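You operate a simulated robot arm through the tools that you are given. There is no shell and no other tool. Be economical: measure what you need, move in short steps, check, and stop when the job is done.

You run a simulated robot arm. Do the job below in one go: nothing can be reset, and whatever is moved stays where it is left.

Task
Take the orange pad from the top of the side bench and leave it on the lower shelf of the door rack. Put the can marked "rail grease" from the top of the side bench on the lower middle shelf of the tall rack and the can labelled "oil" on the top of the low stand. Fetch the blue tensioner and set it on the bottom shelf of the tall rack. Fetch the teal relay from the top of the narrow table and set it in the teal tray there. Open the filters drawer, take the grey filter on the top shelf between the trolleys and put it away in the inside of the filters drawer and shut the drawer again. Lift the teal box lid open. The order is free. Set down upright: can, blue tensioner, grey filter.

The check looks at the end state, three seconds after you hand in, the way a careful person would. Anything else that was tipped, shoved, dropped, spilled or broken makes it a failure. Lids that push on must go on centred and level and be pressed home; caps that screw on are set level and turned clockwise until they are tight.

Robot
A 7-joint arm with a two-finger parallel gripper on a trunk, on a base that drives. Base frame: it is fixed to the floor where the robot stands at the start and does not move with it; the origin is under the middle of the robot, x ahead of it, y to its left, z up; the surface under the hand at the start is at about z = 80. Units: cm, rad, N and s.
With the tool pointing down near the work surface it reaches from about 24 to 58 cm from the robot's upright axis, wherever it stands. Its first joint turns from -2.897 to 2.897 rad. Places, roughly: blue can, grey can [75, 0, 75]; blue tensioner (3x4x6 cm) [560, 30, 90]; bottom shelf of the tall rack [500, 30, 40]; filters drawer [-30, -970, 90]; grey filter (6x4x8 cm) [1050, -720, 90]; inside of the filters drawer [-40, -970, 90]; lower middle shelf of the tall rack [500, 30, 80]; lower shelf of the door rack [430, -230, 90]; orange pad (9x7x5 cm) [50, 0, 80]; teal box lid [50, 20, 90]; teal relay (3x4x6 cm) [570, 30, 90]; teal tray (15x11x4 cm) [580, 20, 90]; top of the low stand (24x13 cm) [226, -6, 56]. Payload 3.4 kg.
The tool frame sits at the grasp point between the pads (the TCP): z along the fingers, y along the line on which they close. The tips reach 3 cm beyond it. Largest opening 9.4 cm; finger width 2.8, thickness 1; the body of the gripper, 5 by 9.6 cm, starts 5.5 cm behind the TCP.
Orientation is that of the tool frame in the base frame, as a unit quaternion [x, y, z, w]. With the fingers straight down and closing along the base's y, the tool's x points along the base's -x, its y along +y and its z along -z.

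Tools
- The arm moves only by the tool arm_command. Its argument "increments" is a list of rows, each an object of numbers (a shift or turn left out is 0, a gripper value left out holds the last): "x", "y", "z": the shift along the tool's x, y, z in cm; "wx", "wy", "wz": the turn, a rotation vector about the tool's x, y, z in rad. In form: [{"x": .., "y": .., "z": .., "wx": .., "wy": .., "wz": ..}, ...]. A call has 1 to 20 rows; each row is the pose to reach, as a shift and turn from the pose commanded when the call began, along the tool's axes at that moment. "claw" is the finger opening in cm, from 0 to 9.4, set as the call begins (left out, the last holds). Rows are played at 5 a second. More than 5 cm and 0.15 rad between two rows, or a gripper value outside its range, and nothing of the call is played. A pose out of reach is approached as far as the arm can. The call stops where the force on the tool passes 40 N (or 10 N more than at its start, if that is more) or the arm is blocked; 0.2 s more then pass. Each finger travels about 7.2 cm/s and halts on what it meets, pressing with about 29 N; the grip force reading is that of the motor and also rises with nothing between the fingers. The clock runs only during rows and for 0.2 s after the last one: add rows that repeat a pose to give the fingers time. It gives the time, the measured TCP pose, the force on the tool (base axes), the opening and the grip force at its end, in the units of the frame above (readings bear some noise), with the torque about the TCP (base axes, N m) and any sound that the robot's microphone picked up.
- Cameras (640 x 400 px; columns grow to the right, rows downward): "scene" is now at [1.49, 14.37, 162.63]; the picture's right is [-0.09, -1.00, 0.00], its down [-0.77, 0.07, -0.63] and it looks along [0.63, -0.06, -0.78] (base axes); focal length 278 px, centre (320, 200). "wrist" rides on the gripper at [7.6, 1.4, -10.2] in the tool frame; the picture's right is [-0.18, 0.98, 0.00], its down [-0.75, -0.14, -0.64] and it looks along [-0.63, -0.12, 0.77] (tool axes); focal length 243 px, centre (320, 200). There is no depth. A picture from a camera that has moved, and an enlarged one, comes with that camera's place and axes in the base frame and with its lens.
- capture(camera): a new picture of that camera. No time passes.
- move_column(by): slides the trunk up (or, below 0, down) by that many cm; the arm and the scene camera ride with it, the base frame stays. It gives what a move gives, with no picture.
- base_move(legs): drives the robot by 1 to 6 legs, each [ahead, left, turn to the left] in cm, cm and rad, along the robot's own axes; the way and the turn of a leg run together, so that a leg with both is an arc; at most 150 cm and 3.142 rad a leg. The arm and the cameras ride along, it lands a little off, and it stops where it bumps. It gives what a move gives.
- turn_head(pan, tilt): turns the head with the scene camera to pan (to the left, within 2.705 rad either way) and tilt (down, from -0.506 to 1.204), counted from straight ahead of the robot. It gives what a move gives.
- enlarge(camera, box): a new picture of the part [left, top, right, bottom] of that camera's present view, enlarged. No time passes.
- finish_job(): hands the job in; it is judged then, once.

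Work in short steps. Places have to be worked out from the pictures, the camera data and where the tool is seen: move nearer, look again, correct. Check each grasp and each placing, and mend what went wrong. You have 217 turns and 218 pictures in all, those below and enlarged ones among them. Open the gripper and draw the arm clear of the work before you hand the job in, unless the task says otherwise; then end with one line.

The tools are called after "Call:" by a JSON object that holds its "op" and its "data". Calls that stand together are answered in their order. arm_command: Moves the arm, as the interface text tells. Its arguments: {"type":"object","properties":{"increments":{"type":"array","items":{"type":"object","properties":{"x":{"type":"number"},"y":{"type":"number"},"z":{"type":"number"},"wx":{"type":"number"},"wy":{"type":"number"},"wz":{"type":"number"}}}},"claw":{"type":"number"}},"required":["increments"]} The other tools are called the same way: move_column (by) slides the trunk up or down; base_move (legs) drives the base; turn_head (pan, tilt) turns the head that bears the scene camera; capture (camera) takes a picture; enlarge (camera, box) takes an enlarged picture of a part of a camera's view; finish_job () hands the job in.

At the start:

```text
t: 0.0
position: [37.08, 16.97, 118.28]
orientation: [-0.001, 1.0, 0.0, 0.0]
wrist_force: [0.5, 0.8, -0.6]
torque: [0.01, -0.02, -0.04]
gripper_width: 9.39
finger_force: 0.0
trunk travel left (down, up): [-30.0, 8.6]
robot x, y, heading: [0.38, 0.04, -0.002]
head pan, tilt: [-0.091, 0.89]
```

scene: 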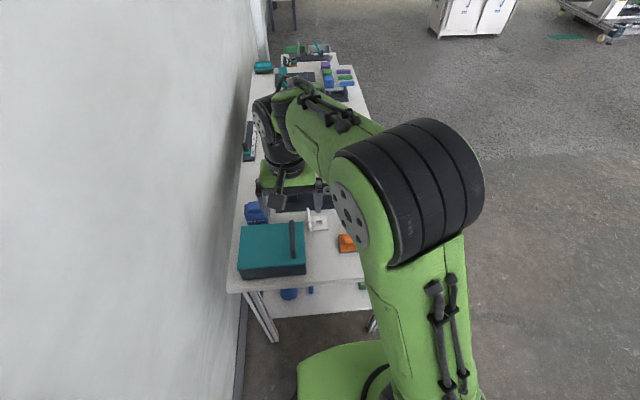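
wrist: 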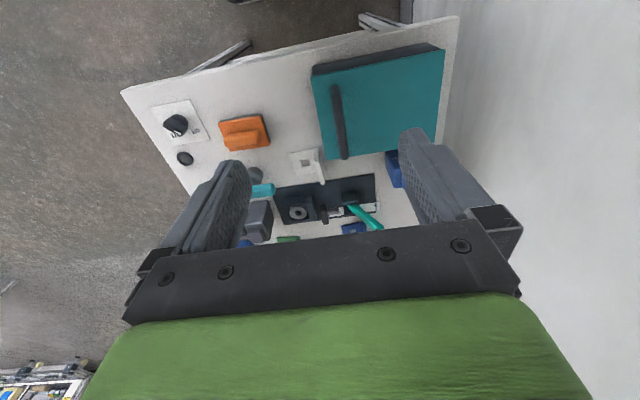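

The box, the pad and parts of the bench are visible, but I need detail, so I enlarge both views.

Call:
{"op": "enlarge", "data": {"camera": "wrist", "box": [120, 0, 480, 225]}}

Call:
{"op": "enlarge", "data": {"camera": "scene", "box": [220, 30, 400, 142]}}

Call:
{"op": "enlarge", "data": {"camera": "scene", "box": [220, 180, 400, 292]}}

```text
1.78 times, centred on (300, 112) of wrist
camera zoom: at [29.51, 18.54, 128.38], right [0.18, 0.98, 0.0], down [0.75, -0.14, 0.64], along [0.63, -0.12, -0.77], focal length 431 px, centre (356, 356)
```

zoom: 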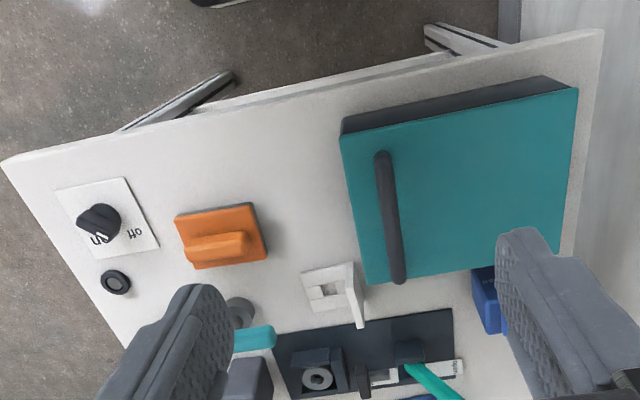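

```text
3.56 times, centred on (310, 86) of scene
camera zoom: at [1.49, 14.37, 162.63], right [-0.09, -1.0, 0.0], down [-0.77, 0.07, -0.63], along [0.63, -0.06, -0.78], focal length 990 px, centre (356, 605)
```

zoom: 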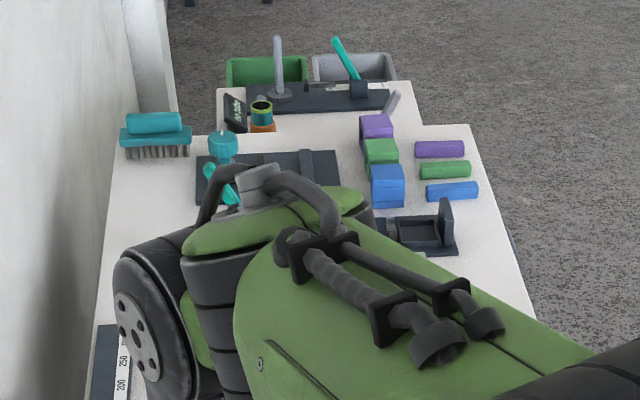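

```text
3.56 times, centred on (310, 236) of scene
camera zoom: at [1.49, 14.37, 162.63], right [-0.09, -1.0, 0.0], down [-0.77, 0.07, -0.63], along [0.63, -0.06, -0.78], focal length 990 px, centre (356, 72)
```

zoom: 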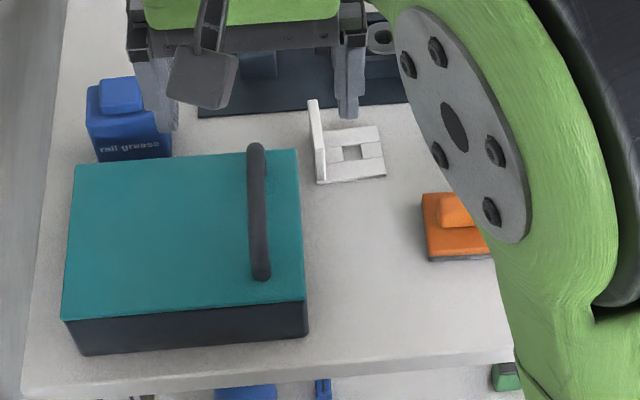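

The "rail grease" can stands behind the box. I shift the arm forward and to the right so the wrist camera can see the middle of the bench.

Call:
{"op": "arm_command", "data": {"increments": [{"x": 0, "y": -4, "z": 0}, {"x": -1, "y": -8, "z": 0}, {"x": -2, "y": -12, "z": 0}, {"x": -2, "y": -16, "z": 0}]}}

Call:
{"op": "capture", "data": {"camera": "wrist"}}

Call:
{"op": "capture", "data": {"camera": "scene"}}

```text
t: 1.0
position: [39.08, 0.97, 117.98]
orientation: [0.0, 1.0, 0.0, 0.0]
wrist_force: [0.0, 0.2, 0.0]
torque: [0.0, -0.02, 0.0]
gripper_width: 9.4
finger_force: 0.1
trunk travel left (down, up): [-30.0, 8.6]
robot x, y, heading: [0.2, 0.02, 0.001]
head pan, tilt: [-0.091, 0.89]
```

```text
212 pictures are left
camera wrist: at [31.5, 2.32, 128.15], right [0.18, 0.98, 0.0], down [0.75, -0.14, 0.64], along [0.63, -0.12, -0.77], focal length 243 px, centre (320, 200)
```

wrist: 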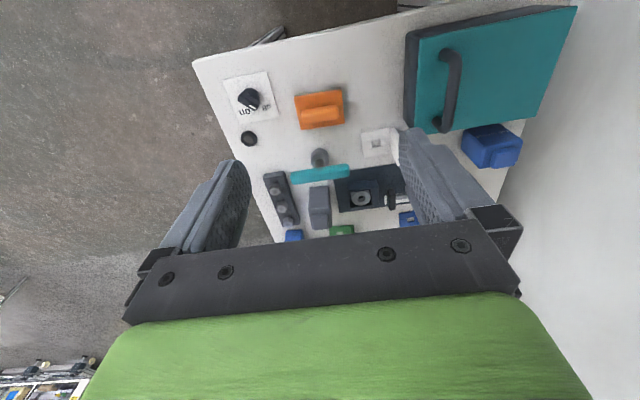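

```text
211 pictures are left
camera scene: at [1.47, 14.23, 162.64], right [-0.09, -1.0, 0.0], down [-0.77, 0.07, -0.63], along [0.63, -0.06, -0.78], focal length 278 px, centre (320, 200)
```

scene: 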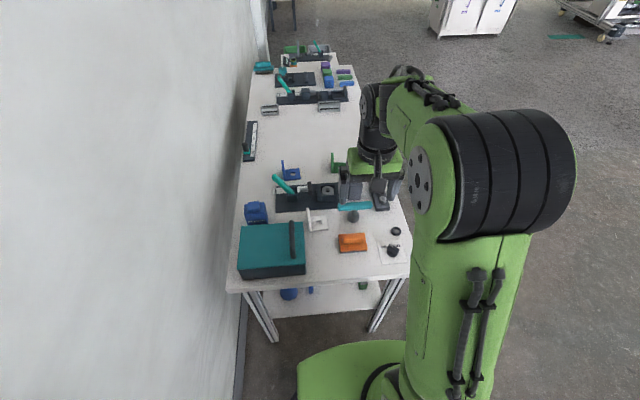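

The bench is now clear of the arm in the scene view, so I zoom in on it.

Call:
{"op": "enlarge", "data": {"camera": "scene", "box": [230, 140, 420, 300]}}

Call:
{"op": "enlarge", "data": {"camera": "scene", "box": [230, 30, 380, 124]}}

Call:
{"op": "enlarge", "data": {"camera": "wrist", "box": [180, 60, 420, 250]}}

```text
2.50 times, centred on (325, 220) of scene
camera zoom: at [1.47, 14.23, 162.64], right [-0.09, -1.0, 0.0], down [-0.77, 0.07, -0.63], along [0.63, -0.06, -0.78], focal length 696 px, centre (308, 150)
```

zoom: 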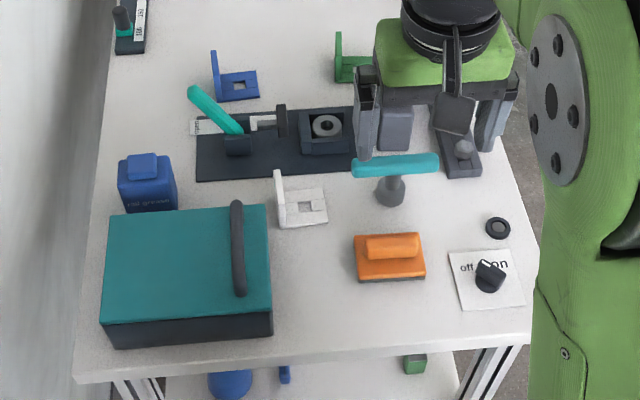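

```text
4.26 times, centred on (305, 77) of scene
camera zoom: at [1.47, 14.23, 162.64], right [-0.09, -1.0, 0.0], down [-0.77, 0.07, -0.63], along [0.63, -0.06, -0.78], focal length 1185 px, centre (384, 723)
```

zoom: 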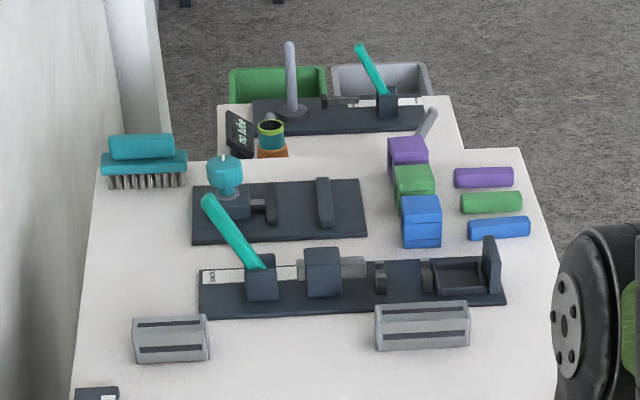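

```text
2.11 times, centred on (300, 155) of wrist
camera zoom: at [31.5, 2.32, 128.15], right [0.18, 0.98, 0.0], down [0.75, -0.14, 0.64], along [0.63, -0.12, -0.77], focal length 511 px, centre (362, 295)
```

zoom: 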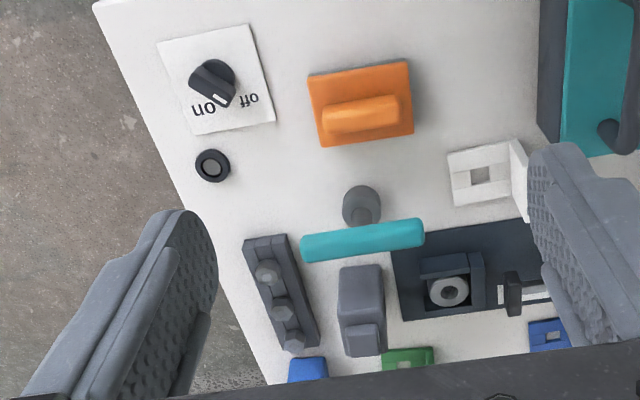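

I look more closely at the teal box handle and the can.

Call:
{"op": "enlarge", "data": {"camera": "wrist", "box": [390, 0, 590, 180]}}

Call:
{"op": "turn_head", "data": {"pan": 0.4, "tilt": 1.0}}

Call:
{"op": "capture", "data": {"camera": "scene"}}

```text
2.22 times, centred on (490, 90) of wrist
camera zoom: at [31.5, 2.32, 128.15], right [0.18, 0.98, 0.0], down [0.75, -0.14, 0.64], along [0.63, -0.12, -0.77], focal length 539 px, centre (-58, 444)
```

zoom: 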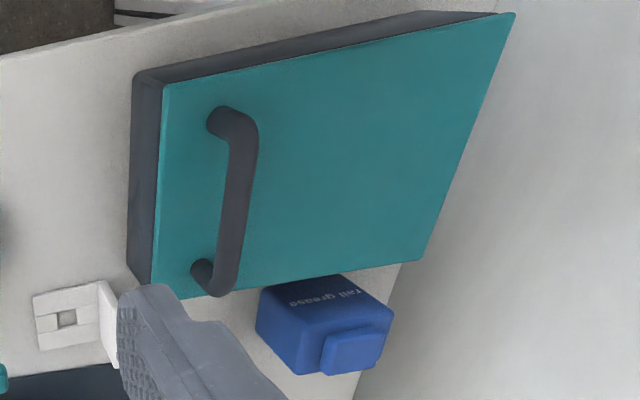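

```text
t: 1.9
position: [39.05, 0.95, 117.92]
orientation: [0.0, 1.0, 0.0, 0.0]
wrist_force: [0.2, -0.5, -0.5]
torque: [-0.04, -0.02, 0.01]
gripper_width: 9.42
finger_force: 0.1
trunk travel left (down, up): [-30.0, 8.6]
robot x, y, heading: [-0.11, -0.29, 0.001]
head pan, tilt: [0.4, 1.0]
```

```text
206 pictures are left
camera scene: at [0.34, 17.75, 161.83], right [0.39, -0.92, 0.0], down [-0.78, -0.33, -0.54], along [0.5, 0.21, -0.84], focal length 278 px, centre (320, 200)
```

scene: 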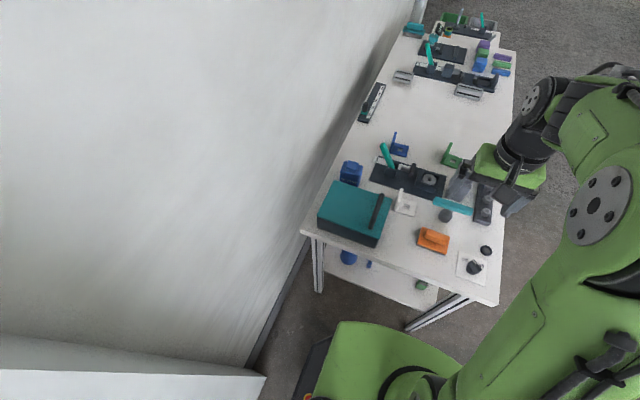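

The handle is a D-bar about 3 cm above the lid, at around x 41–51, y 18.5. The hinge must be on the wall side. I shift the base left so the full arc is within reach.

Call:
{"op": "base_move", "data": {"legs": [[0, 12, 0]]}}

Call:
{"op": "turn_head", "data": {"pan": 0.0, "tilt": 0.95}}

Call:
{"op": "capture", "data": {"camera": "scene"}}

Call:
{"op": "capture", "data": {"camera": "wrist"}}

```text
t: 3.2
position: [39.14, 12.92, 117.93]
orientation: [0.001, 1.0, 0.0, 0.0]
wrist_force: [-0.2, 0.6, -0.4]
torque: [0.01, 0.01, 0.0]
gripper_width: 9.39
finger_force: 0.0
trunk travel left (down, up): [-30.0, 8.6]
robot x, y, heading: [-0.02, 11.66, -0.003]
head pan, tilt: [0.4, 1.0]
```

```text
t: 4.0
position: [39.17, 12.73, 117.94]
orientation: [0.002, 1.0, 0.0, 0.0]
wrist_force: [0.5, 0.2, -0.2]
torque: [0.0, 0.02, -0.03]
gripper_width: 9.42
finger_force: 0.0
trunk travel left (down, up): [-30.0, 8.6]
robot x, y, heading: [-0.1, 12.03, -0.006]
head pan, tilt: [0.0, 0.949]
```

```text
205 pictures are left
camera scene: at [1.24, 26.97, 162.19], right [0.0, -1.0, 0.0], down [-0.81, 0.0, -0.58], along [0.58, 0.0, -0.81], focal length 278 px, centre (320, 200)
```

scene: 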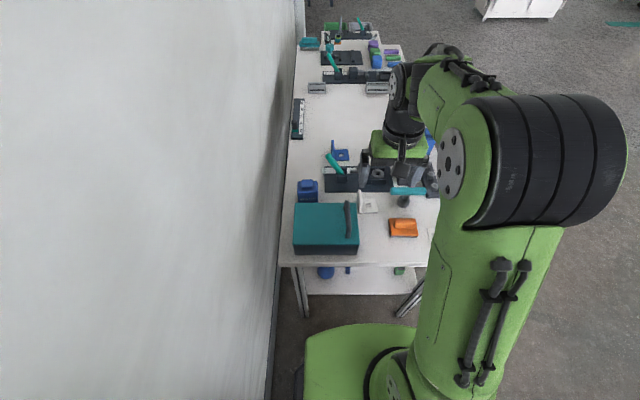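

```text
204 pictures are left
camera wrist: at [31.53, 14.29, 128.15], right [0.19, 0.98, 0.0], down [0.75, -0.14, 0.64], along [0.63, -0.12, -0.77], focal length 243 px, centre (320, 200)
```

wrist: 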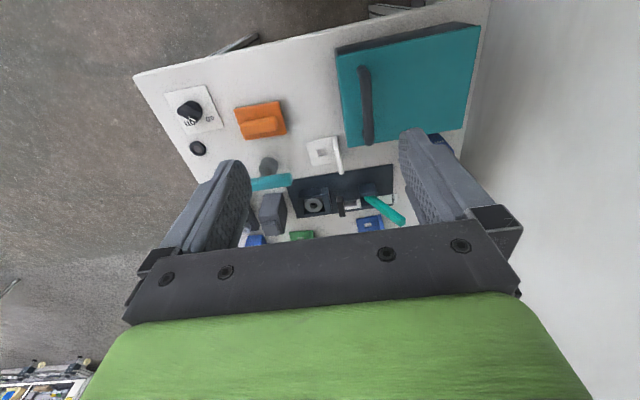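

I estimate the bar runs from x 40.5 to 51 at y ≈ 18.7 and z ≈ 90.5. I move above its middle with the fingers part open.

Call:
{"op": "arm_command", "data": {"increments": [{"x": -3, "y": 3, "z": 3}, {"x": -6.8, "y": 5.9, "z": 5}, {"x": -6.8, "y": 5.9, "z": 10}, {"x": -6.8, "y": 5.9, "z": 15}, {"x": -6.8, "y": 5.9, "z": 19}], "claw": 6}}

Call:
{"op": "capture", "data": {"camera": "wrist"}}

Call:
{"op": "enlarge", "data": {"camera": "scene", "box": [260, 130, 450, 280]}}

```text
refused: row 1 steps farther than a row can; nothing moved
```

```text
203 pictures are left
camera wrist: at [31.53, 14.29, 128.15], right [0.19, 0.98, 0.0], down [0.75, -0.14, 0.64], along [0.63, -0.12, -0.77], focal length 243 px, centre (320, 200)
```

wrist: 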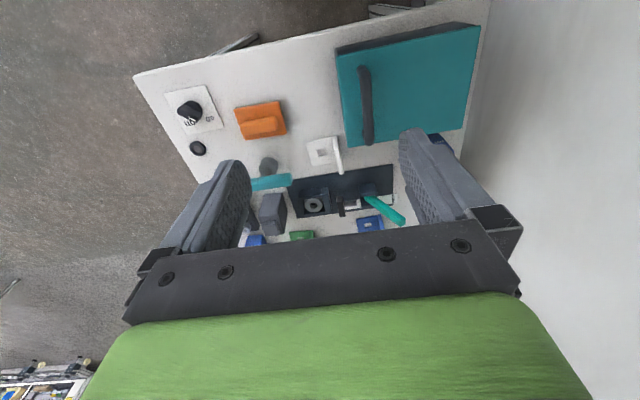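

```text
2.67 times, centred on (355, 205) of scene
camera zoom: at [1.24, 26.97, 162.19], right [0.0, -1.0, 0.0], down [-0.81, 0.0, -0.58], along [0.58, 0.0, -0.81], focal length 743 px, centre (227, 187)
```

zoom: 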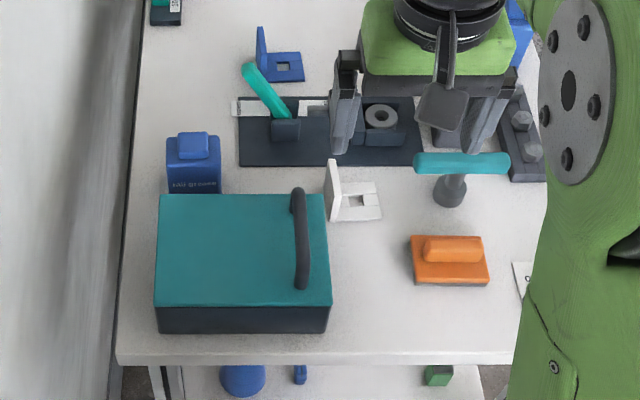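

The first row was a hair too long, so I send shorter steps.

Call:
{"op": "arm_command", "data": {"increments": [{"x": -2.3, "y": 2, "z": 3}, {"x": -4.6, "y": 4, "z": 6}, {"x": -6.8, "y": 5.9, "z": 9}, {"x": -6.8, "y": 5.9, "z": 13.5}, {"x": -6.8, "y": 5.9, "z": 18}, {"x": -6.8, "y": 5.9, "z": 20.5}], "claw": 6}}

Call:
{"op": "capture", "data": {"camera": "wrist"}}

Call:
{"op": "enlarge", "data": {"camera": "scene", "box": [260, 130, 450, 280]}}

```text
t: 5.4
position: [45.92, 18.72, 97.41]
orientation: [0.001, 1.0, 0.0, 0.0]
wrist_force: [-0.1, 0.2, -0.3]
torque: [-0.02, -0.02, 0.02]
gripper_width: 6.01
finger_force: 0.1
trunk travel left (down, up): [-30.0, 8.6]
robot x, y, heading: [-0.28, 11.79, -0.003]
head pan, tilt: [0.0, 0.949]
```

```text
201 pictures are left
camera wrist: at [38.36, 20.27, 107.56], right [0.19, 0.98, 0.0], down [0.75, -0.14, 0.64], along [0.63, -0.12, -0.77], focal length 243 px, centre (320, 200)
```

wrist: 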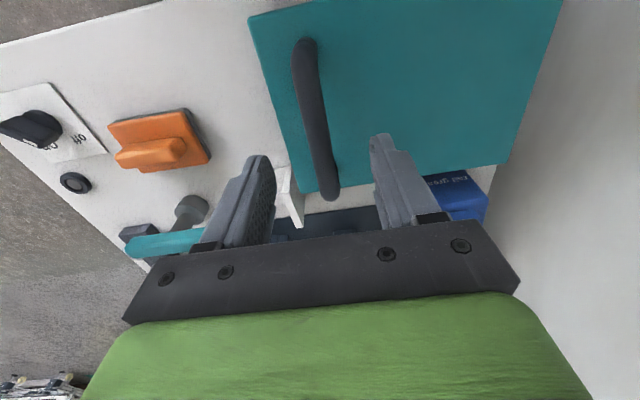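

```text
2.67 times, centred on (355, 205) of scene
camera zoom: at [1.25, 26.98, 162.19], right [0.0, -1.0, 0.0], down [-0.81, 0.0, -0.58], along [0.58, 0.0, -0.81], focal length 743 px, centre (227, 187)
```

zoom: 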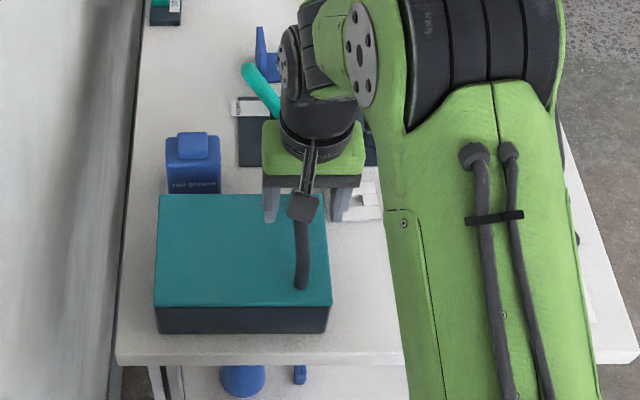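

The bar is centred between the fingers, so I go down 5.8 cm, check, and close.

Call:
{"op": "arm_command", "data": {"increments": [{"z": 3}, {"z": 5.8}]}}

Call:
{"op": "arm_command", "data": {"increments": [{"z": 0}, {"z": 0}, {"z": 0}, {"z": 0}, {"z": 0}], "claw": 0}}

Call:
{"op": "capture", "data": {"camera": "wrist"}}

```text
t: 6.0
position: [45.89, 18.75, 91.74]
orientation: [0.002, 1.0, -0.001, 0.0]
wrist_force: [-0.4, 0.3, 0.4]
torque: [0.04, -0.03, 0.03]
gripper_width: 6.0
finger_force: 0.1
trunk travel left (down, up): [-30.0, 8.6]
robot x, y, heading: [0.22, 11.75, -0.004]
head pan, tilt: [0.0, 0.949]
```

```text
t: 7.2
position: [45.92, 18.76, 91.67]
orientation: [0.002, 1.0, 0.0, 0.0]
wrist_force: [0.2, -1.6, -2.5]
torque: [0.01, -0.35, 0.23]
gripper_width: 2.04
finger_force: 45.2
trunk travel left (down, up): [-30.0, 8.6]
robot x, y, heading: [0.06, 11.95, -0.006]
head pan, tilt: [0.0, 0.949]
```

```text
199 pictures are left
camera wrist: at [38.3, 20.24, 101.79], right [0.19, 0.98, 0.0], down [0.75, -0.14, 0.64], along [0.63, -0.12, -0.77], focal length 243 px, centre (320, 200)
```

wrist: 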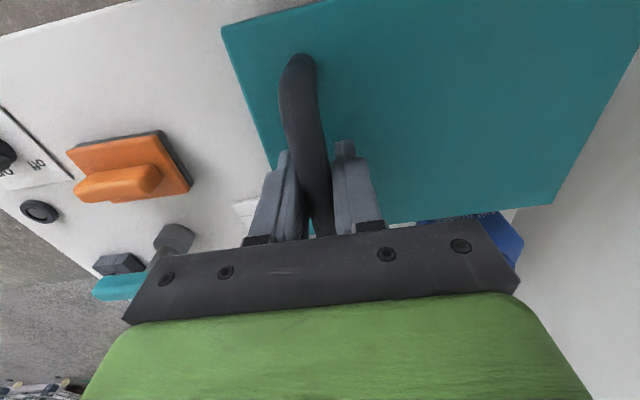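

I have the bar, which is 2 cm thick. I lift along an arc about the hinge (y ≈ 34.5, z ≈ 86.5), going to 30° first.

Call:
{"op": "arm_command", "data": {"increments": [{"y": 0.4, "z": -1.3}, {"y": 0.93, "z": -2.68}, {"y": 1.6, "z": -3.95}, {"y": 2.32, "z": -5.16}, {"y": 3.2, "z": -6.3}, {"y": 4.11, "z": -7.36}]}}

Call:
{"op": "capture", "data": {"camera": "wrist"}}

Call:
{"op": "enlarge", "data": {"camera": "scene", "box": [260, 130, 450, 280]}}

```text
t: 8.6
position: [45.88, 22.49, 99.2]
orientation: [0.004, 1.0, 0.001, 0.0]
wrist_force: [-10.2, -11.0, 2.2]
torque: [-0.16, 0.22, 0.06]
gripper_width: 2.02
finger_force: 45.4
trunk travel left (down, up): [-30.0, 8.6]
robot x, y, heading: [-0.13, 11.91, -0.007]
head pan, tilt: [0.0, 0.949]
```

```text
198 pictures are left
camera wrist: at [38.29, 24.08, 109.34], right [0.19, 0.98, 0.0], down [0.75, -0.15, 0.64], along [0.63, -0.12, -0.77], focal length 243 px, centre (320, 200)
```

wrist: 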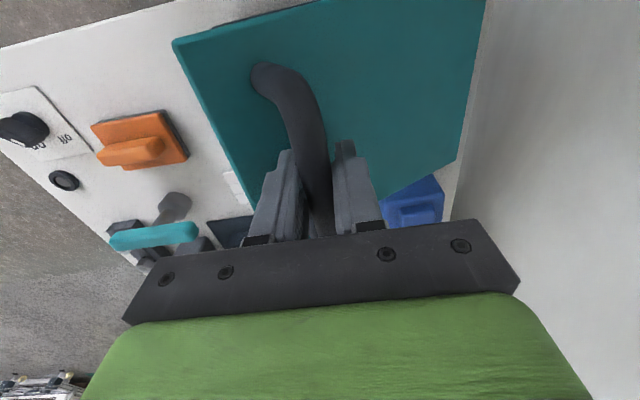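

```text
2.67 times, centred on (355, 205) of scene
camera zoom: at [1.0, 26.75, 162.22], right [0.0, -1.0, 0.0], down [-0.81, 0.0, -0.58], along [0.58, 0.0, -0.81], focal length 743 px, centre (227, 187)
```

zoom: 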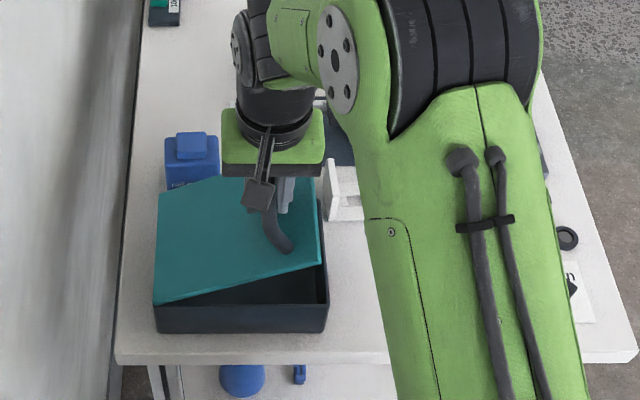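

The lid follows, with the hinge on the left as expected and a little sideways load. I continue to about 70° with slightly less y.

Call:
{"op": "arm_command", "data": {"increments": [{"y": 0.7, "z": -1.0}, {"y": 1.8, "z": -1.9}, {"y": 3.0, "z": -2.65}, {"y": 4.2, "z": -3.35}, {"y": 5.5, "z": -3.9}, {"y": 6.9, "z": -4.4}, {"y": 8.3, "z": -4.7}, {"y": 9.7, "z": -4.9}]}}

Call:
{"op": "capture", "data": {"camera": "wrist"}}

Call:
{"op": "enlarge", "data": {"camera": "scene", "box": [240, 130, 430, 280]}}

```text
t: 10.4
position: [45.82, 32.56, 104.49]
orientation: [0.001, 1.0, 0.003, 0.004]
wrist_force: [-0.9, -6.9, 31.9]
torque: [-0.03, -0.26, -0.59]
gripper_width: 1.99
finger_force: 45.5
trunk travel left (down, up): [-30.0, 8.6]
robot x, y, heading: [0.02, 12.24, -0.005]
head pan, tilt: [0.0, 0.949]
```

```text
196 pictures are left
camera wrist: at [38.24, 33.94, 114.52], right [0.19, 0.98, 0.01], down [0.75, -0.14, 0.65], along [0.64, -0.12, -0.76], focal length 243 px, centre (320, 200)
```

wrist: 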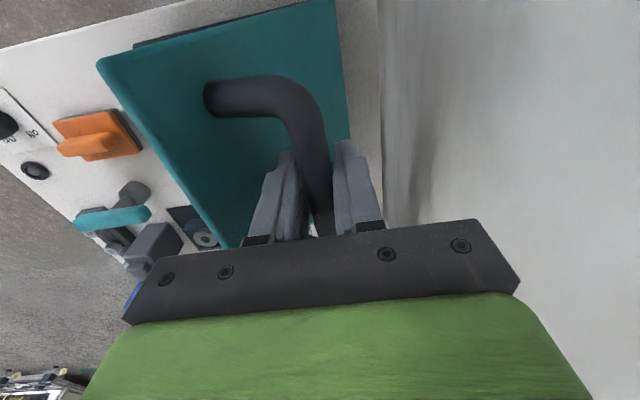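

```text
2.67 times, centred on (335, 205) of scene
camera zoom: at [0.85, 26.72, 162.23], right [0.0, -1.0, 0.0], down [-0.81, 0.0, -0.58], along [0.58, 0.0, -0.81], focal length 743 px, centre (280, 187)
```

zoom: 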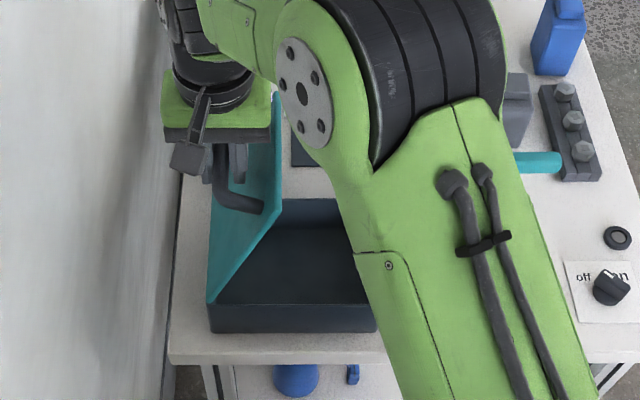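

The lid is at roughly 70° and pushing up slightly because the true radius is larger. I continue past vertical with extra height.

Call:
{"op": "arm_command", "data": {"increments": [{"y": 0.7, "z": -0.5}, {"y": 2.1, "z": -0.8}, {"y": 3.5, "z": -0.9}, {"y": 4.9, "z": -0.8}, {"y": 6.2, "z": -0.5}]}}

Call:
{"op": "capture", "data": {"camera": "wrist"}}

Call:
{"op": "enlarge", "data": {"camera": "scene", "box": [240, 130, 430, 280]}}

```text
t: 11.6
position: [45.86, 38.69, 104.47]
orientation: [0.001, 1.0, -0.001, -0.002]
wrist_force: [-9.0, -4.9, -10.1]
torque: [-0.1, 0.12, -0.68]
gripper_width: 2.0
finger_force: 44.8
trunk travel left (down, up): [-30.0, 8.6]
robot x, y, heading: [0.05, 11.82, -0.003]
head pan, tilt: [0.0, 0.949]
```

```text
194 pictures are left
camera wrist: at [38.33, 40.22, 114.57], right [0.19, 0.98, 0.0], down [0.76, -0.14, 0.64], along [0.63, -0.12, -0.77], focal length 243 px, centre (320, 200)
```

wrist: 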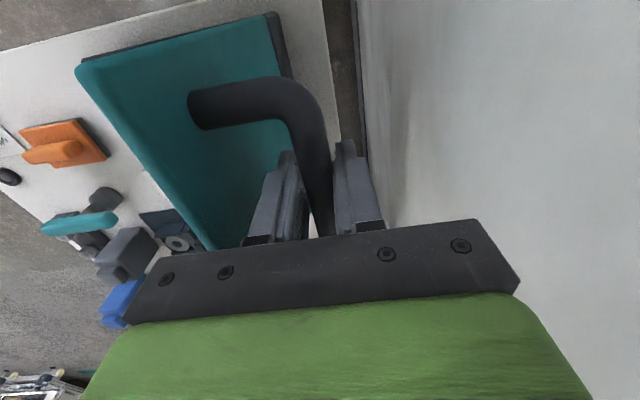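

```text
2.67 times, centred on (335, 205) of scene
camera zoom: at [1.13, 26.98, 162.19], right [0.0, -1.0, 0.0], down [-0.81, 0.0, -0.58], along [0.58, 0.0, -0.81], focal length 743 px, centre (280, 187)
```

zoom: 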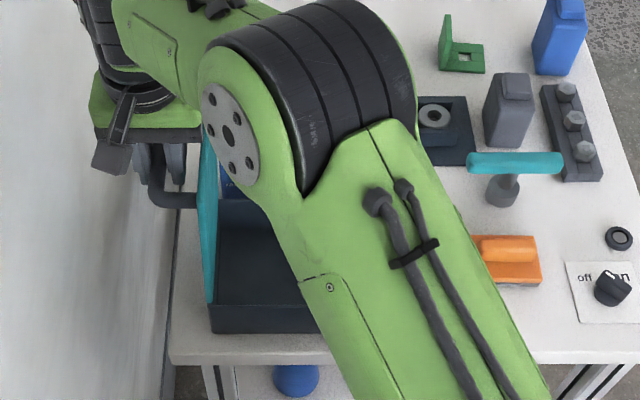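

The lid is about upright. I push it past vertical.

Call:
{"op": "arm_command", "data": {"increments": [{"y": 1.2, "z": 0.2}, {"y": 2.4, "z": 0.6}, {"y": 3.6, "z": 1.1}]}}

Call:
{"op": "capture", "data": {"camera": "wrist"}}

Call:
{"op": "enlarge", "data": {"camera": "scene", "box": [240, 130, 430, 280]}}

```text
t: 12.4
position: [45.91, 42.27, 103.42]
orientation: [0.001, 1.0, 0.0, 0.001]
wrist_force: [-11.9, -5.5, -7.0]
torque: [-0.18, -0.45, -0.67]
gripper_width: 2.04
finger_force: 45.1
trunk travel left (down, up): [-30.0, 8.6]
robot x, y, heading: [-0.33, 11.98, -0.003]
head pan, tilt: [0.0, 0.949]
```

```text
192 pictures are left
camera wrist: at [38.29, 43.83, 113.52], right [0.19, 0.98, 0.0], down [0.75, -0.14, 0.64], along [0.63, -0.12, -0.77], focal length 243 px, centre (320, 200)
```

wrist: 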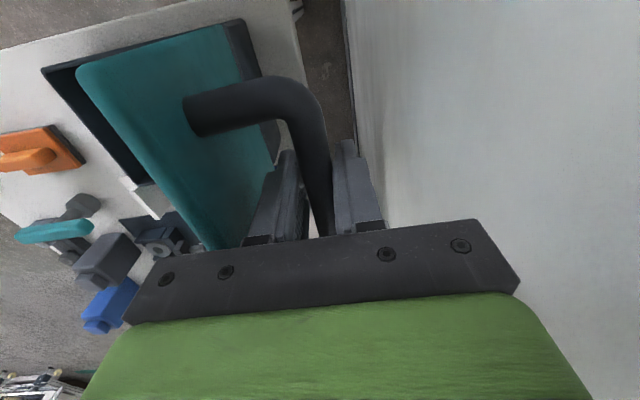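

```text
2.67 times, centred on (335, 205) of scene
camera zoom: at [1.0, 26.98, 162.19], right [0.0, -1.0, 0.0], down [-0.81, 0.0, -0.58], along [0.58, 0.0, -0.81], focal length 743 px, centre (280, 187)
```

zoom: 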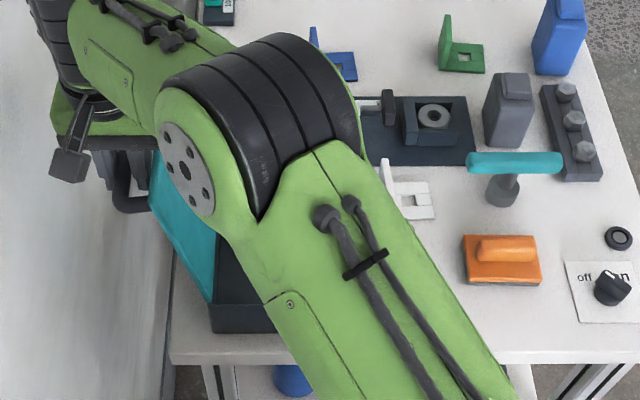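

The lid is past vertical. I open the fingers slightly and see whether it stays.

Call:
{"op": "arm_command", "data": {"increments": [{"z": 0}, {"z": 0}, {"z": 0}, {"z": 0}], "claw": 4.5}}

Call:
{"op": "capture", "data": {"camera": "wrist"}}

```text
t: 13.4
position: [46.08, 42.36, 103.23]
orientation: [0.002, 1.0, 0.0, 0.0]
wrist_force: [1.1, 3.0, 1.4]
torque: [-0.22, 0.01, 0.07]
gripper_width: 4.33
finger_force: 0.1
trunk travel left (down, up): [-30.0, 8.6]
robot x, y, heading: [0.24, 11.99, -0.002]
head pan, tilt: [0.0, 0.949]
```

```text
190 pictures are left
camera wrist: at [38.5, 43.86, 113.45], right [0.19, 0.98, 0.0], down [0.75, -0.14, 0.64], along [0.63, -0.12, -0.77], focal length 243 px, centre (320, 200)
```

wrist: 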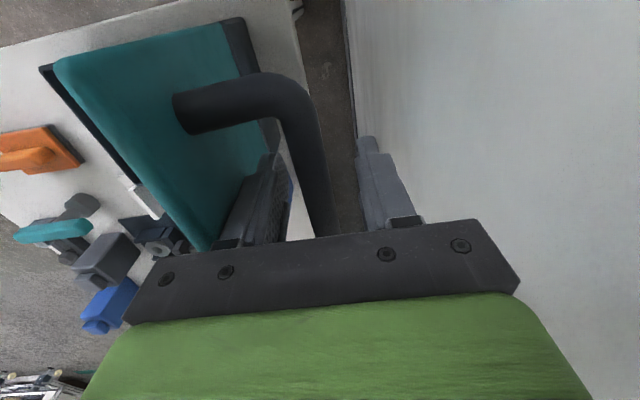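

The lid holds, so I rise out along its lean.

Call:
{"op": "arm_command", "data": {"increments": [{"y": 0.25, "z": -1}, {"y": 0.5, "z": -2}, {"y": 0.8, "z": -3.2}, {"y": 1.6, "z": -5.5}, {"y": 1.8, "z": -8}, {"y": 1.8, "z": -11}]}}

Call:
{"op": "capture", "data": {"camera": "wrist"}}

Call:
{"op": "enlarge", "data": {"camera": "scene", "box": [240, 130, 430, 280]}}

```text
t: 14.8
position: [46.11, 43.99, 114.32]
orientation: [0.002, 1.0, -0.001, 0.0]
wrist_force: [1.0, 0.3, 0.1]
torque: [0.01, 0.02, -0.02]
gripper_width: 4.51
finger_force: 0.1
trunk travel left (down, up): [-30.0, 8.6]
robot x, y, heading: [-0.26, 12.27, -0.004]
head pan, tilt: [0.0, 0.949]
```

```text
189 pictures are left
camera wrist: at [38.43, 45.48, 124.47], right [0.19, 0.98, 0.0], down [0.75, -0.14, 0.64], along [0.63, -0.12, -0.77], focal length 243 px, centre (320, 200)
```

wrist: 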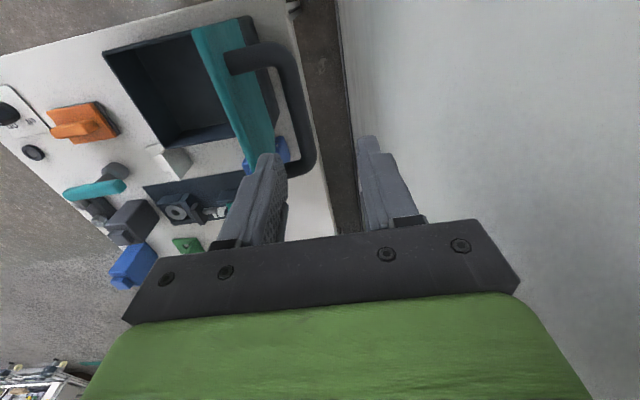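

```text
2.67 times, centred on (335, 205) of scene
camera zoom: at [1.22, 26.99, 162.19], right [0.0, -1.0, 0.0], down [-0.81, 0.0, -0.58], along [0.58, 0.0, -0.81], focal length 743 px, centre (280, 187)
```

zoom: 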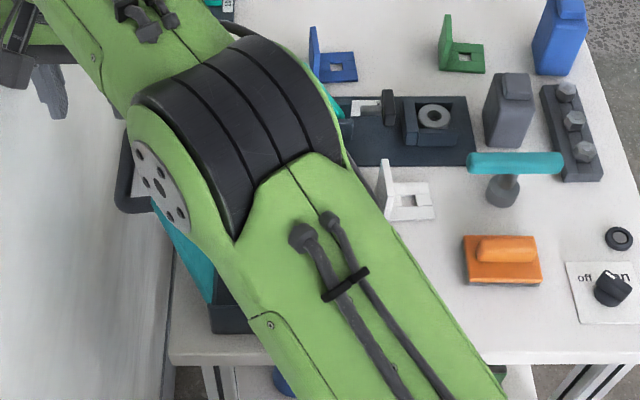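

The lid stays open. I raise the arm and swing it right, then look towards the door rack and tall rack before choosing grasps.

Call:
{"op": "arm_command", "data": {"increments": [{"z": -4}, {"y": -4, "z": -6}, {"y": -8, "z": -8}, {"y": -13, "z": -8}, {"y": -18, "z": -8}, {"y": -23, "z": -8}, {"y": -28, "z": -8}, {"y": -33, "z": -8}, {"y": -38, "z": -8}, {"y": -42, "z": -8}, {"y": -45, "z": -8}]}}

Call:
{"op": "turn_head", "data": {"pan": -0.45, "tilt": 0.25}}

Call:
{"op": "capture", "data": {"camera": "scene"}}

Call:
{"op": "capture", "data": {"camera": "wrist"}}

```text
t: 17.2
position: [45.83, -1.11, 122.25]
orientation: [0.002, 1.0, 0.0, 0.0]
wrist_force: [0.5, -0.2, -0.2]
torque: [0.02, 0.0, -0.01]
gripper_width: 4.47
finger_force: 0.0
trunk travel left (down, up): [-30.0, 8.6]
robot x, y, heading: [-0.26, 11.45, -0.005]
head pan, tilt: [0.0, 0.949]
```

```text
t: 18.3
position: [45.77, -0.91, 122.4]
orientation: [0.001, 1.0, 0.0, 0.0]
wrist_force: [0.6, -0.2, 0.3]
torque: [0.03, -0.03, 0.02]
gripper_width: 4.51
finger_force: 0.1
trunk travel left (down, up): [-30.0, 8.6]
robot x, y, heading: [0.1, 11.88, -0.002]
head pan, tilt: [-0.45, 0.25]
```

```text
187 pictures are left
camera scene: at [2.38, 22.93, 168.24], right [-0.44, -0.9, 0.0], down [-0.22, 0.11, -0.97], along [0.87, -0.42, -0.25], focal length 278 px, centre (320, 200)
```

scene: 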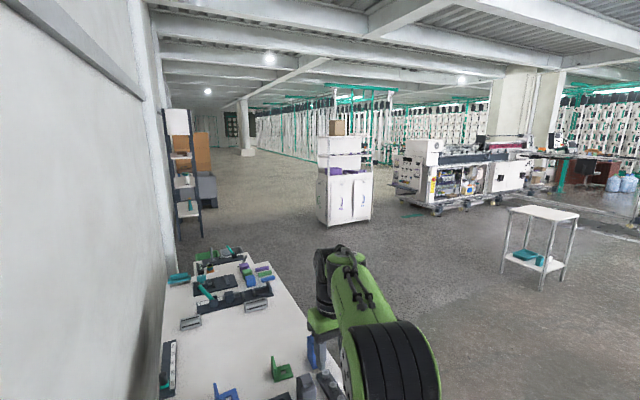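

```text
186 pictures are left
camera wrist: at [38.21, 0.59, 132.48], right [0.19, 0.98, 0.0], down [0.75, -0.14, 0.64], along [0.63, -0.12, -0.77], focal length 243 px, centre (320, 200)
```

wrist: 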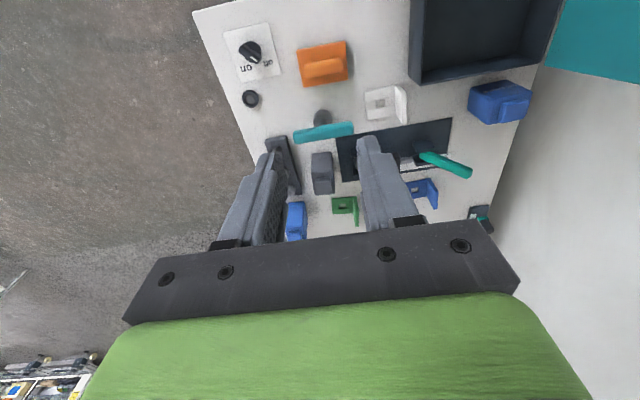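

I zoom in on the rack candidates.

Call:
{"op": "enlarge", "data": {"camera": "scene", "box": [300, 100, 400, 240]}}

Call:
{"op": "enlarge", "data": {"camera": "scene", "box": [150, 90, 250, 250]}}

Call:
{"op": "enlarge", "data": {"camera": "scene", "box": [480, 180, 600, 300]}}

Call:
{"op": "enlarge", "data": {"camera": "wrist", "box": [220, 20, 480, 245]}}

```text
2.86 times, centred on (350, 170) of scene
camera zoom: at [2.38, 22.93, 168.24], right [-0.44, -0.9, 0.0], down [-0.22, 0.11, -0.97], along [0.87, -0.42, -0.25], focal length 796 px, centre (234, 286)
```

zoom: 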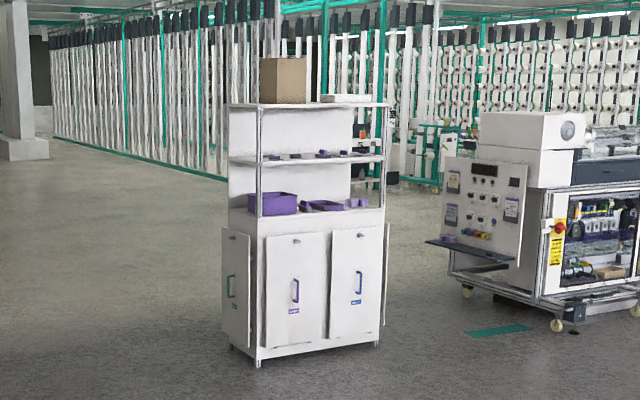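

```text
2.50 times, centred on (200, 170) of scene
camera zoom: at [2.38, 22.93, 168.24], right [-0.44, -0.9, 0.0], down [-0.22, 0.11, -0.97], along [0.87, -0.42, -0.25], focal length 696 px, centre (620, 275)
```

zoom: 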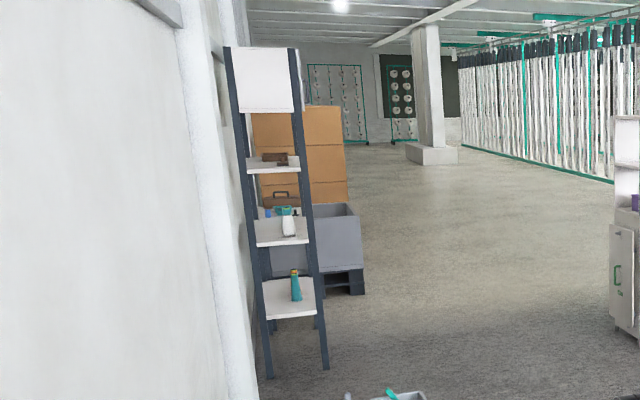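

```text
3.33 times, centred on (540, 240) of scene
camera zoom: at [2.38, 22.93, 168.24], right [-0.44, -0.9, 0.0], down [-0.22, 0.11, -0.97], along [0.87, -0.42, -0.25], focal length 928 px, centre (-413, 67)
```

zoom: 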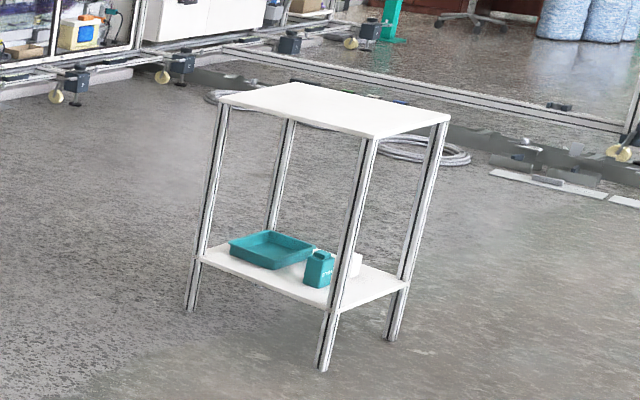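

```text
1.78 times, centred on (350, 132) of wrist
camera zoom: at [38.21, 0.59, 132.48], right [0.19, 0.98, 0.0], down [0.75, -0.14, 0.64], along [0.63, -0.12, -0.77], focal length 431 px, centre (267, 320)
```

zoom: 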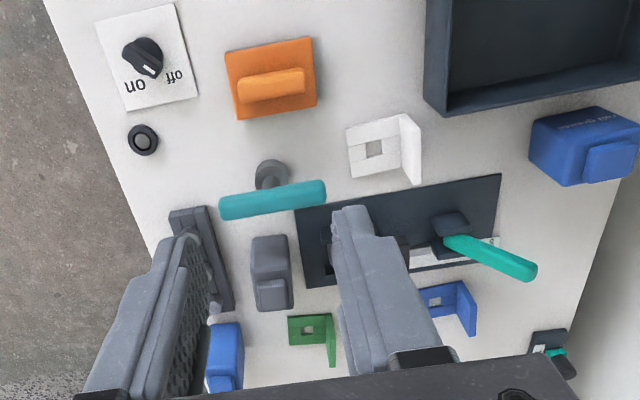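

The door rack is the cabinet with its lower shelf at z ≈ 90, about 30 cm of headroom, opening towards −x. The pad is best gripped across its 7 cm side from the −y side of the bench with a pitched tool, so I drive round to that side facing +y.

Call:
{"op": "base_move", "data": {"legs": [[0, -72, 0], [47, 0, 0], [0, 0, 1.571]]}}

Call:
{"op": "turn_head", "data": {"pan": 0.0, "tilt": 0.9}}

Call:
{"op": "capture", "data": {"camera": "scene"}}

Call:
{"op": "capture", "data": {"camera": "wrist"}}

```text
t: 28.6
position: [58.31, -16.03, 122.27]
orientation: [0.716, -0.698, 0.0, 0.001]
wrist_force: [-0.1, 0.7, -0.1]
torque: [0.02, 0.03, 0.02]
gripper_width: 4.51
finger_force: 0.0
trunk travel left (down, up): [-30.0, 8.6]
robot x, y, heading: [46.72, -62.21, 1.597]
head pan, tilt: [-0.45, 0.25]
```

```text
t: 29.7
position: [58.41, -16.02, 122.26]
orientation: [0.715, -0.699, 0.0, 0.0]
wrist_force: [-0.3, -0.4, -0.1]
torque: [0.03, -0.02, -0.02]
gripper_width: 4.48
finger_force: 0.0
trunk travel left (down, up): [-30.0, 8.6]
robot x, y, heading: [46.95, -62.26, 1.593]
head pan, tilt: [0.0, 0.901]
```

```text
181 pictures are left
camera scene: at [31.41, -61.16, 162.56], right [1.0, 0.02, 0.0], down [0.02, -0.78, -0.62], along [-0.01, 0.62, -0.78], focal length 278 px, centre (320, 200)
```

scene: 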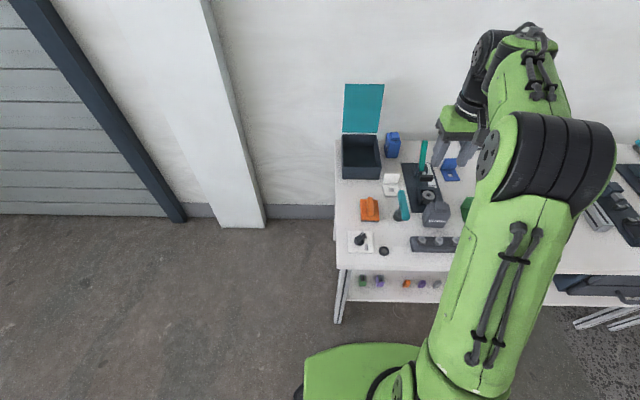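

```text
180 pictures are left
camera wrist: at [57.13, -23.68, 132.48], right [-0.99, 0.16, 0.0], down [0.12, 0.76, 0.64], along [0.1, 0.63, -0.77], focal length 243 px, centre (320, 200)
```

wrist: 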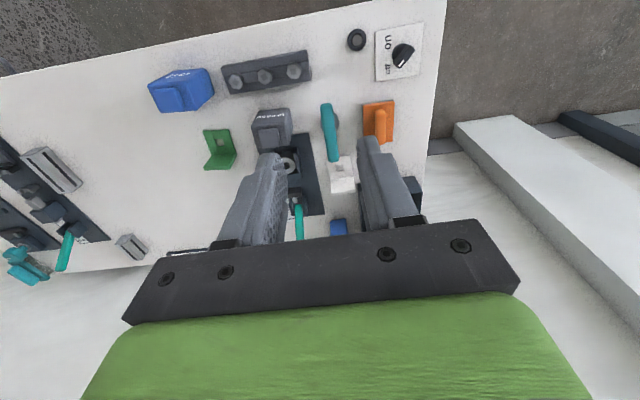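

The can labels face this side, so I read them and look at the pad.

Call:
{"op": "enlarge", "data": {"camera": "wrist", "box": [130, 30, 330, 155]}}

Call:
{"op": "enlarge", "data": {"camera": "scene", "box": [320, 120, 480, 300]}}

```text
3.20 times, centred on (230, 92) of wrist
camera zoom: at [57.13, -23.68, 132.48], right [-0.99, 0.16, 0.0], down [0.12, 0.76, 0.64], along [0.1, 0.63, -0.77], focal length 776 px, centre (608, 544)
```

zoom: 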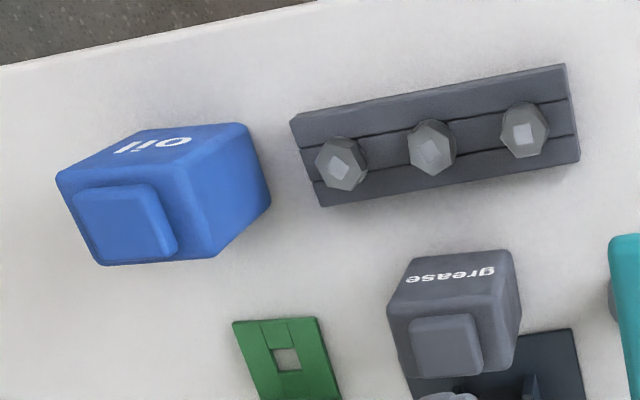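

```text
2.22 times, centred on (400, 210) of scene
camera zoom: at [31.41, -61.16, 162.56], right [1.0, 0.02, 0.0], down [0.02, -0.78, -0.62], along [-0.01, 0.62, -0.78], focal length 619 px, centre (142, 178)
```

zoom: 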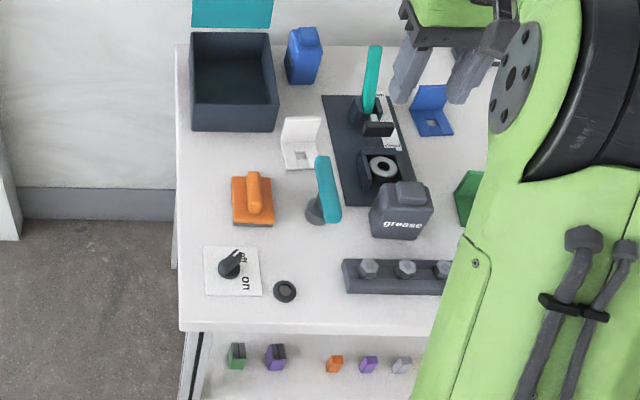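

"oil" is the nearer blue can, "grease" is a grey decoy, and the rail grease can is by the box. I drive right so I stand in front of the oil can.

Call:
{"op": "base_move", "data": {"legs": [[0, -26, -0.02]]}}

Call:
{"op": "capture", "data": {"camera": "wrist"}}

Call:
{"op": "capture", "data": {"camera": "scene"}}

```text
t: 31.5
position: [85.8, -15.92, 122.29]
orientation: [0.708, -0.707, 0.0, 0.0]
wrist_force: [-0.1, 0.4, -0.3]
torque: [-0.02, 0.03, 0.0]
gripper_width: 4.52
finger_force: 0.2
trunk travel left (down, up): [-30.0, 8.6]
robot x, y, heading: [72.8, -62.12, 1.575]
head pan, tilt: [0.0, 0.901]
```

```text
177 pictures are left
camera wrist: at [84.39, -23.58, 132.47], right [-0.98, 0.18, 0.0], down [0.14, 0.75, 0.64], along [0.12, 0.63, -0.77], focal length 243 px, centre (320, 200)
```

wrist: 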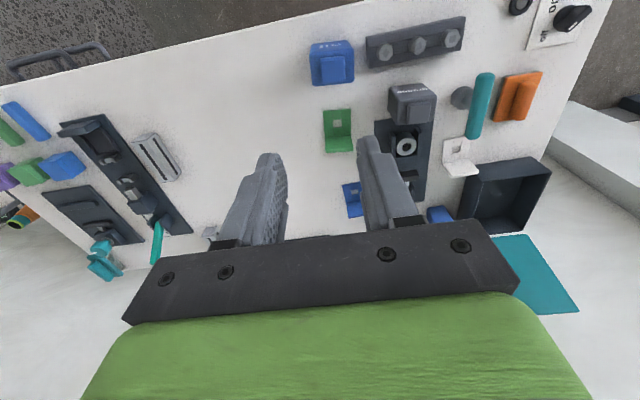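

```text
176 pictures are left
camera scene: at [57.84, -60.47, 162.56], right [1.0, 0.0, 0.0], down [0.0, -0.78, -0.62], along [0.0, 0.62, -0.78], focal length 278 px, centre (320, 200)
```

scene: 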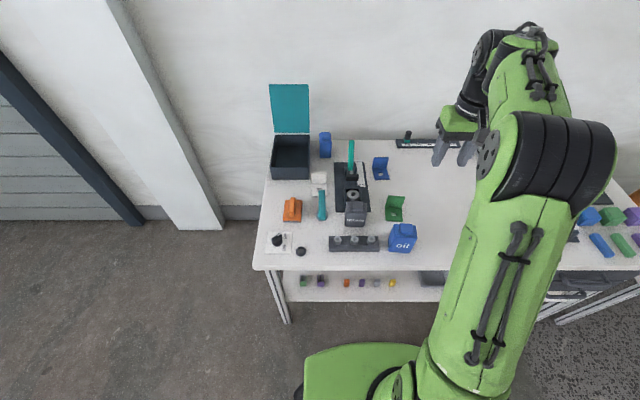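

I zoom in on the oil can from both cameras.

Call:
{"op": "enlarge", "data": {"camera": "wrist", "box": [290, 20, 410, 95]}}

Call:
{"op": "enlarge", "data": {"camera": "scene", "box": [320, 200, 460, 290]}}

```text
5.33 times, centred on (350, 58) of wrist
camera zoom: at [84.39, -23.58, 132.47], right [-0.98, 0.18, 0.0], down [0.14, 0.75, 0.64], along [0.12, 0.63, -0.77], focal length 1294 px, centre (160, 960)
```

zoom: 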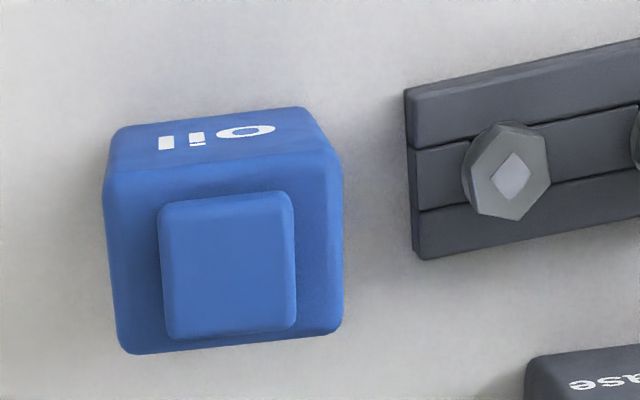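

```text
4.44 times, centred on (390, 245) of scene
camera zoom: at [57.84, -60.47, 162.56], right [1.0, 0.0, 0.0], down [0.0, -0.78, -0.62], along [0.0, 0.62, -0.78], focal length 1238 px, centre (9, 0)
```

zoom: 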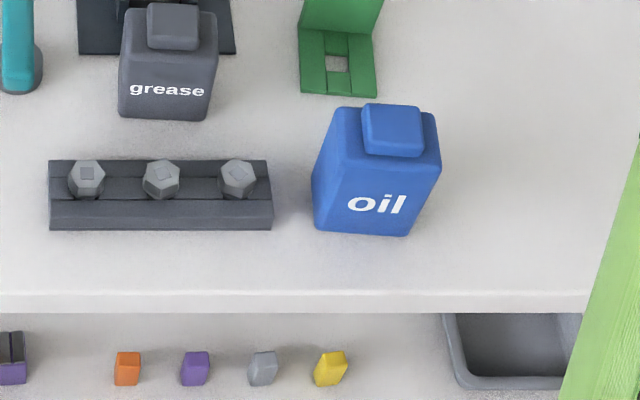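

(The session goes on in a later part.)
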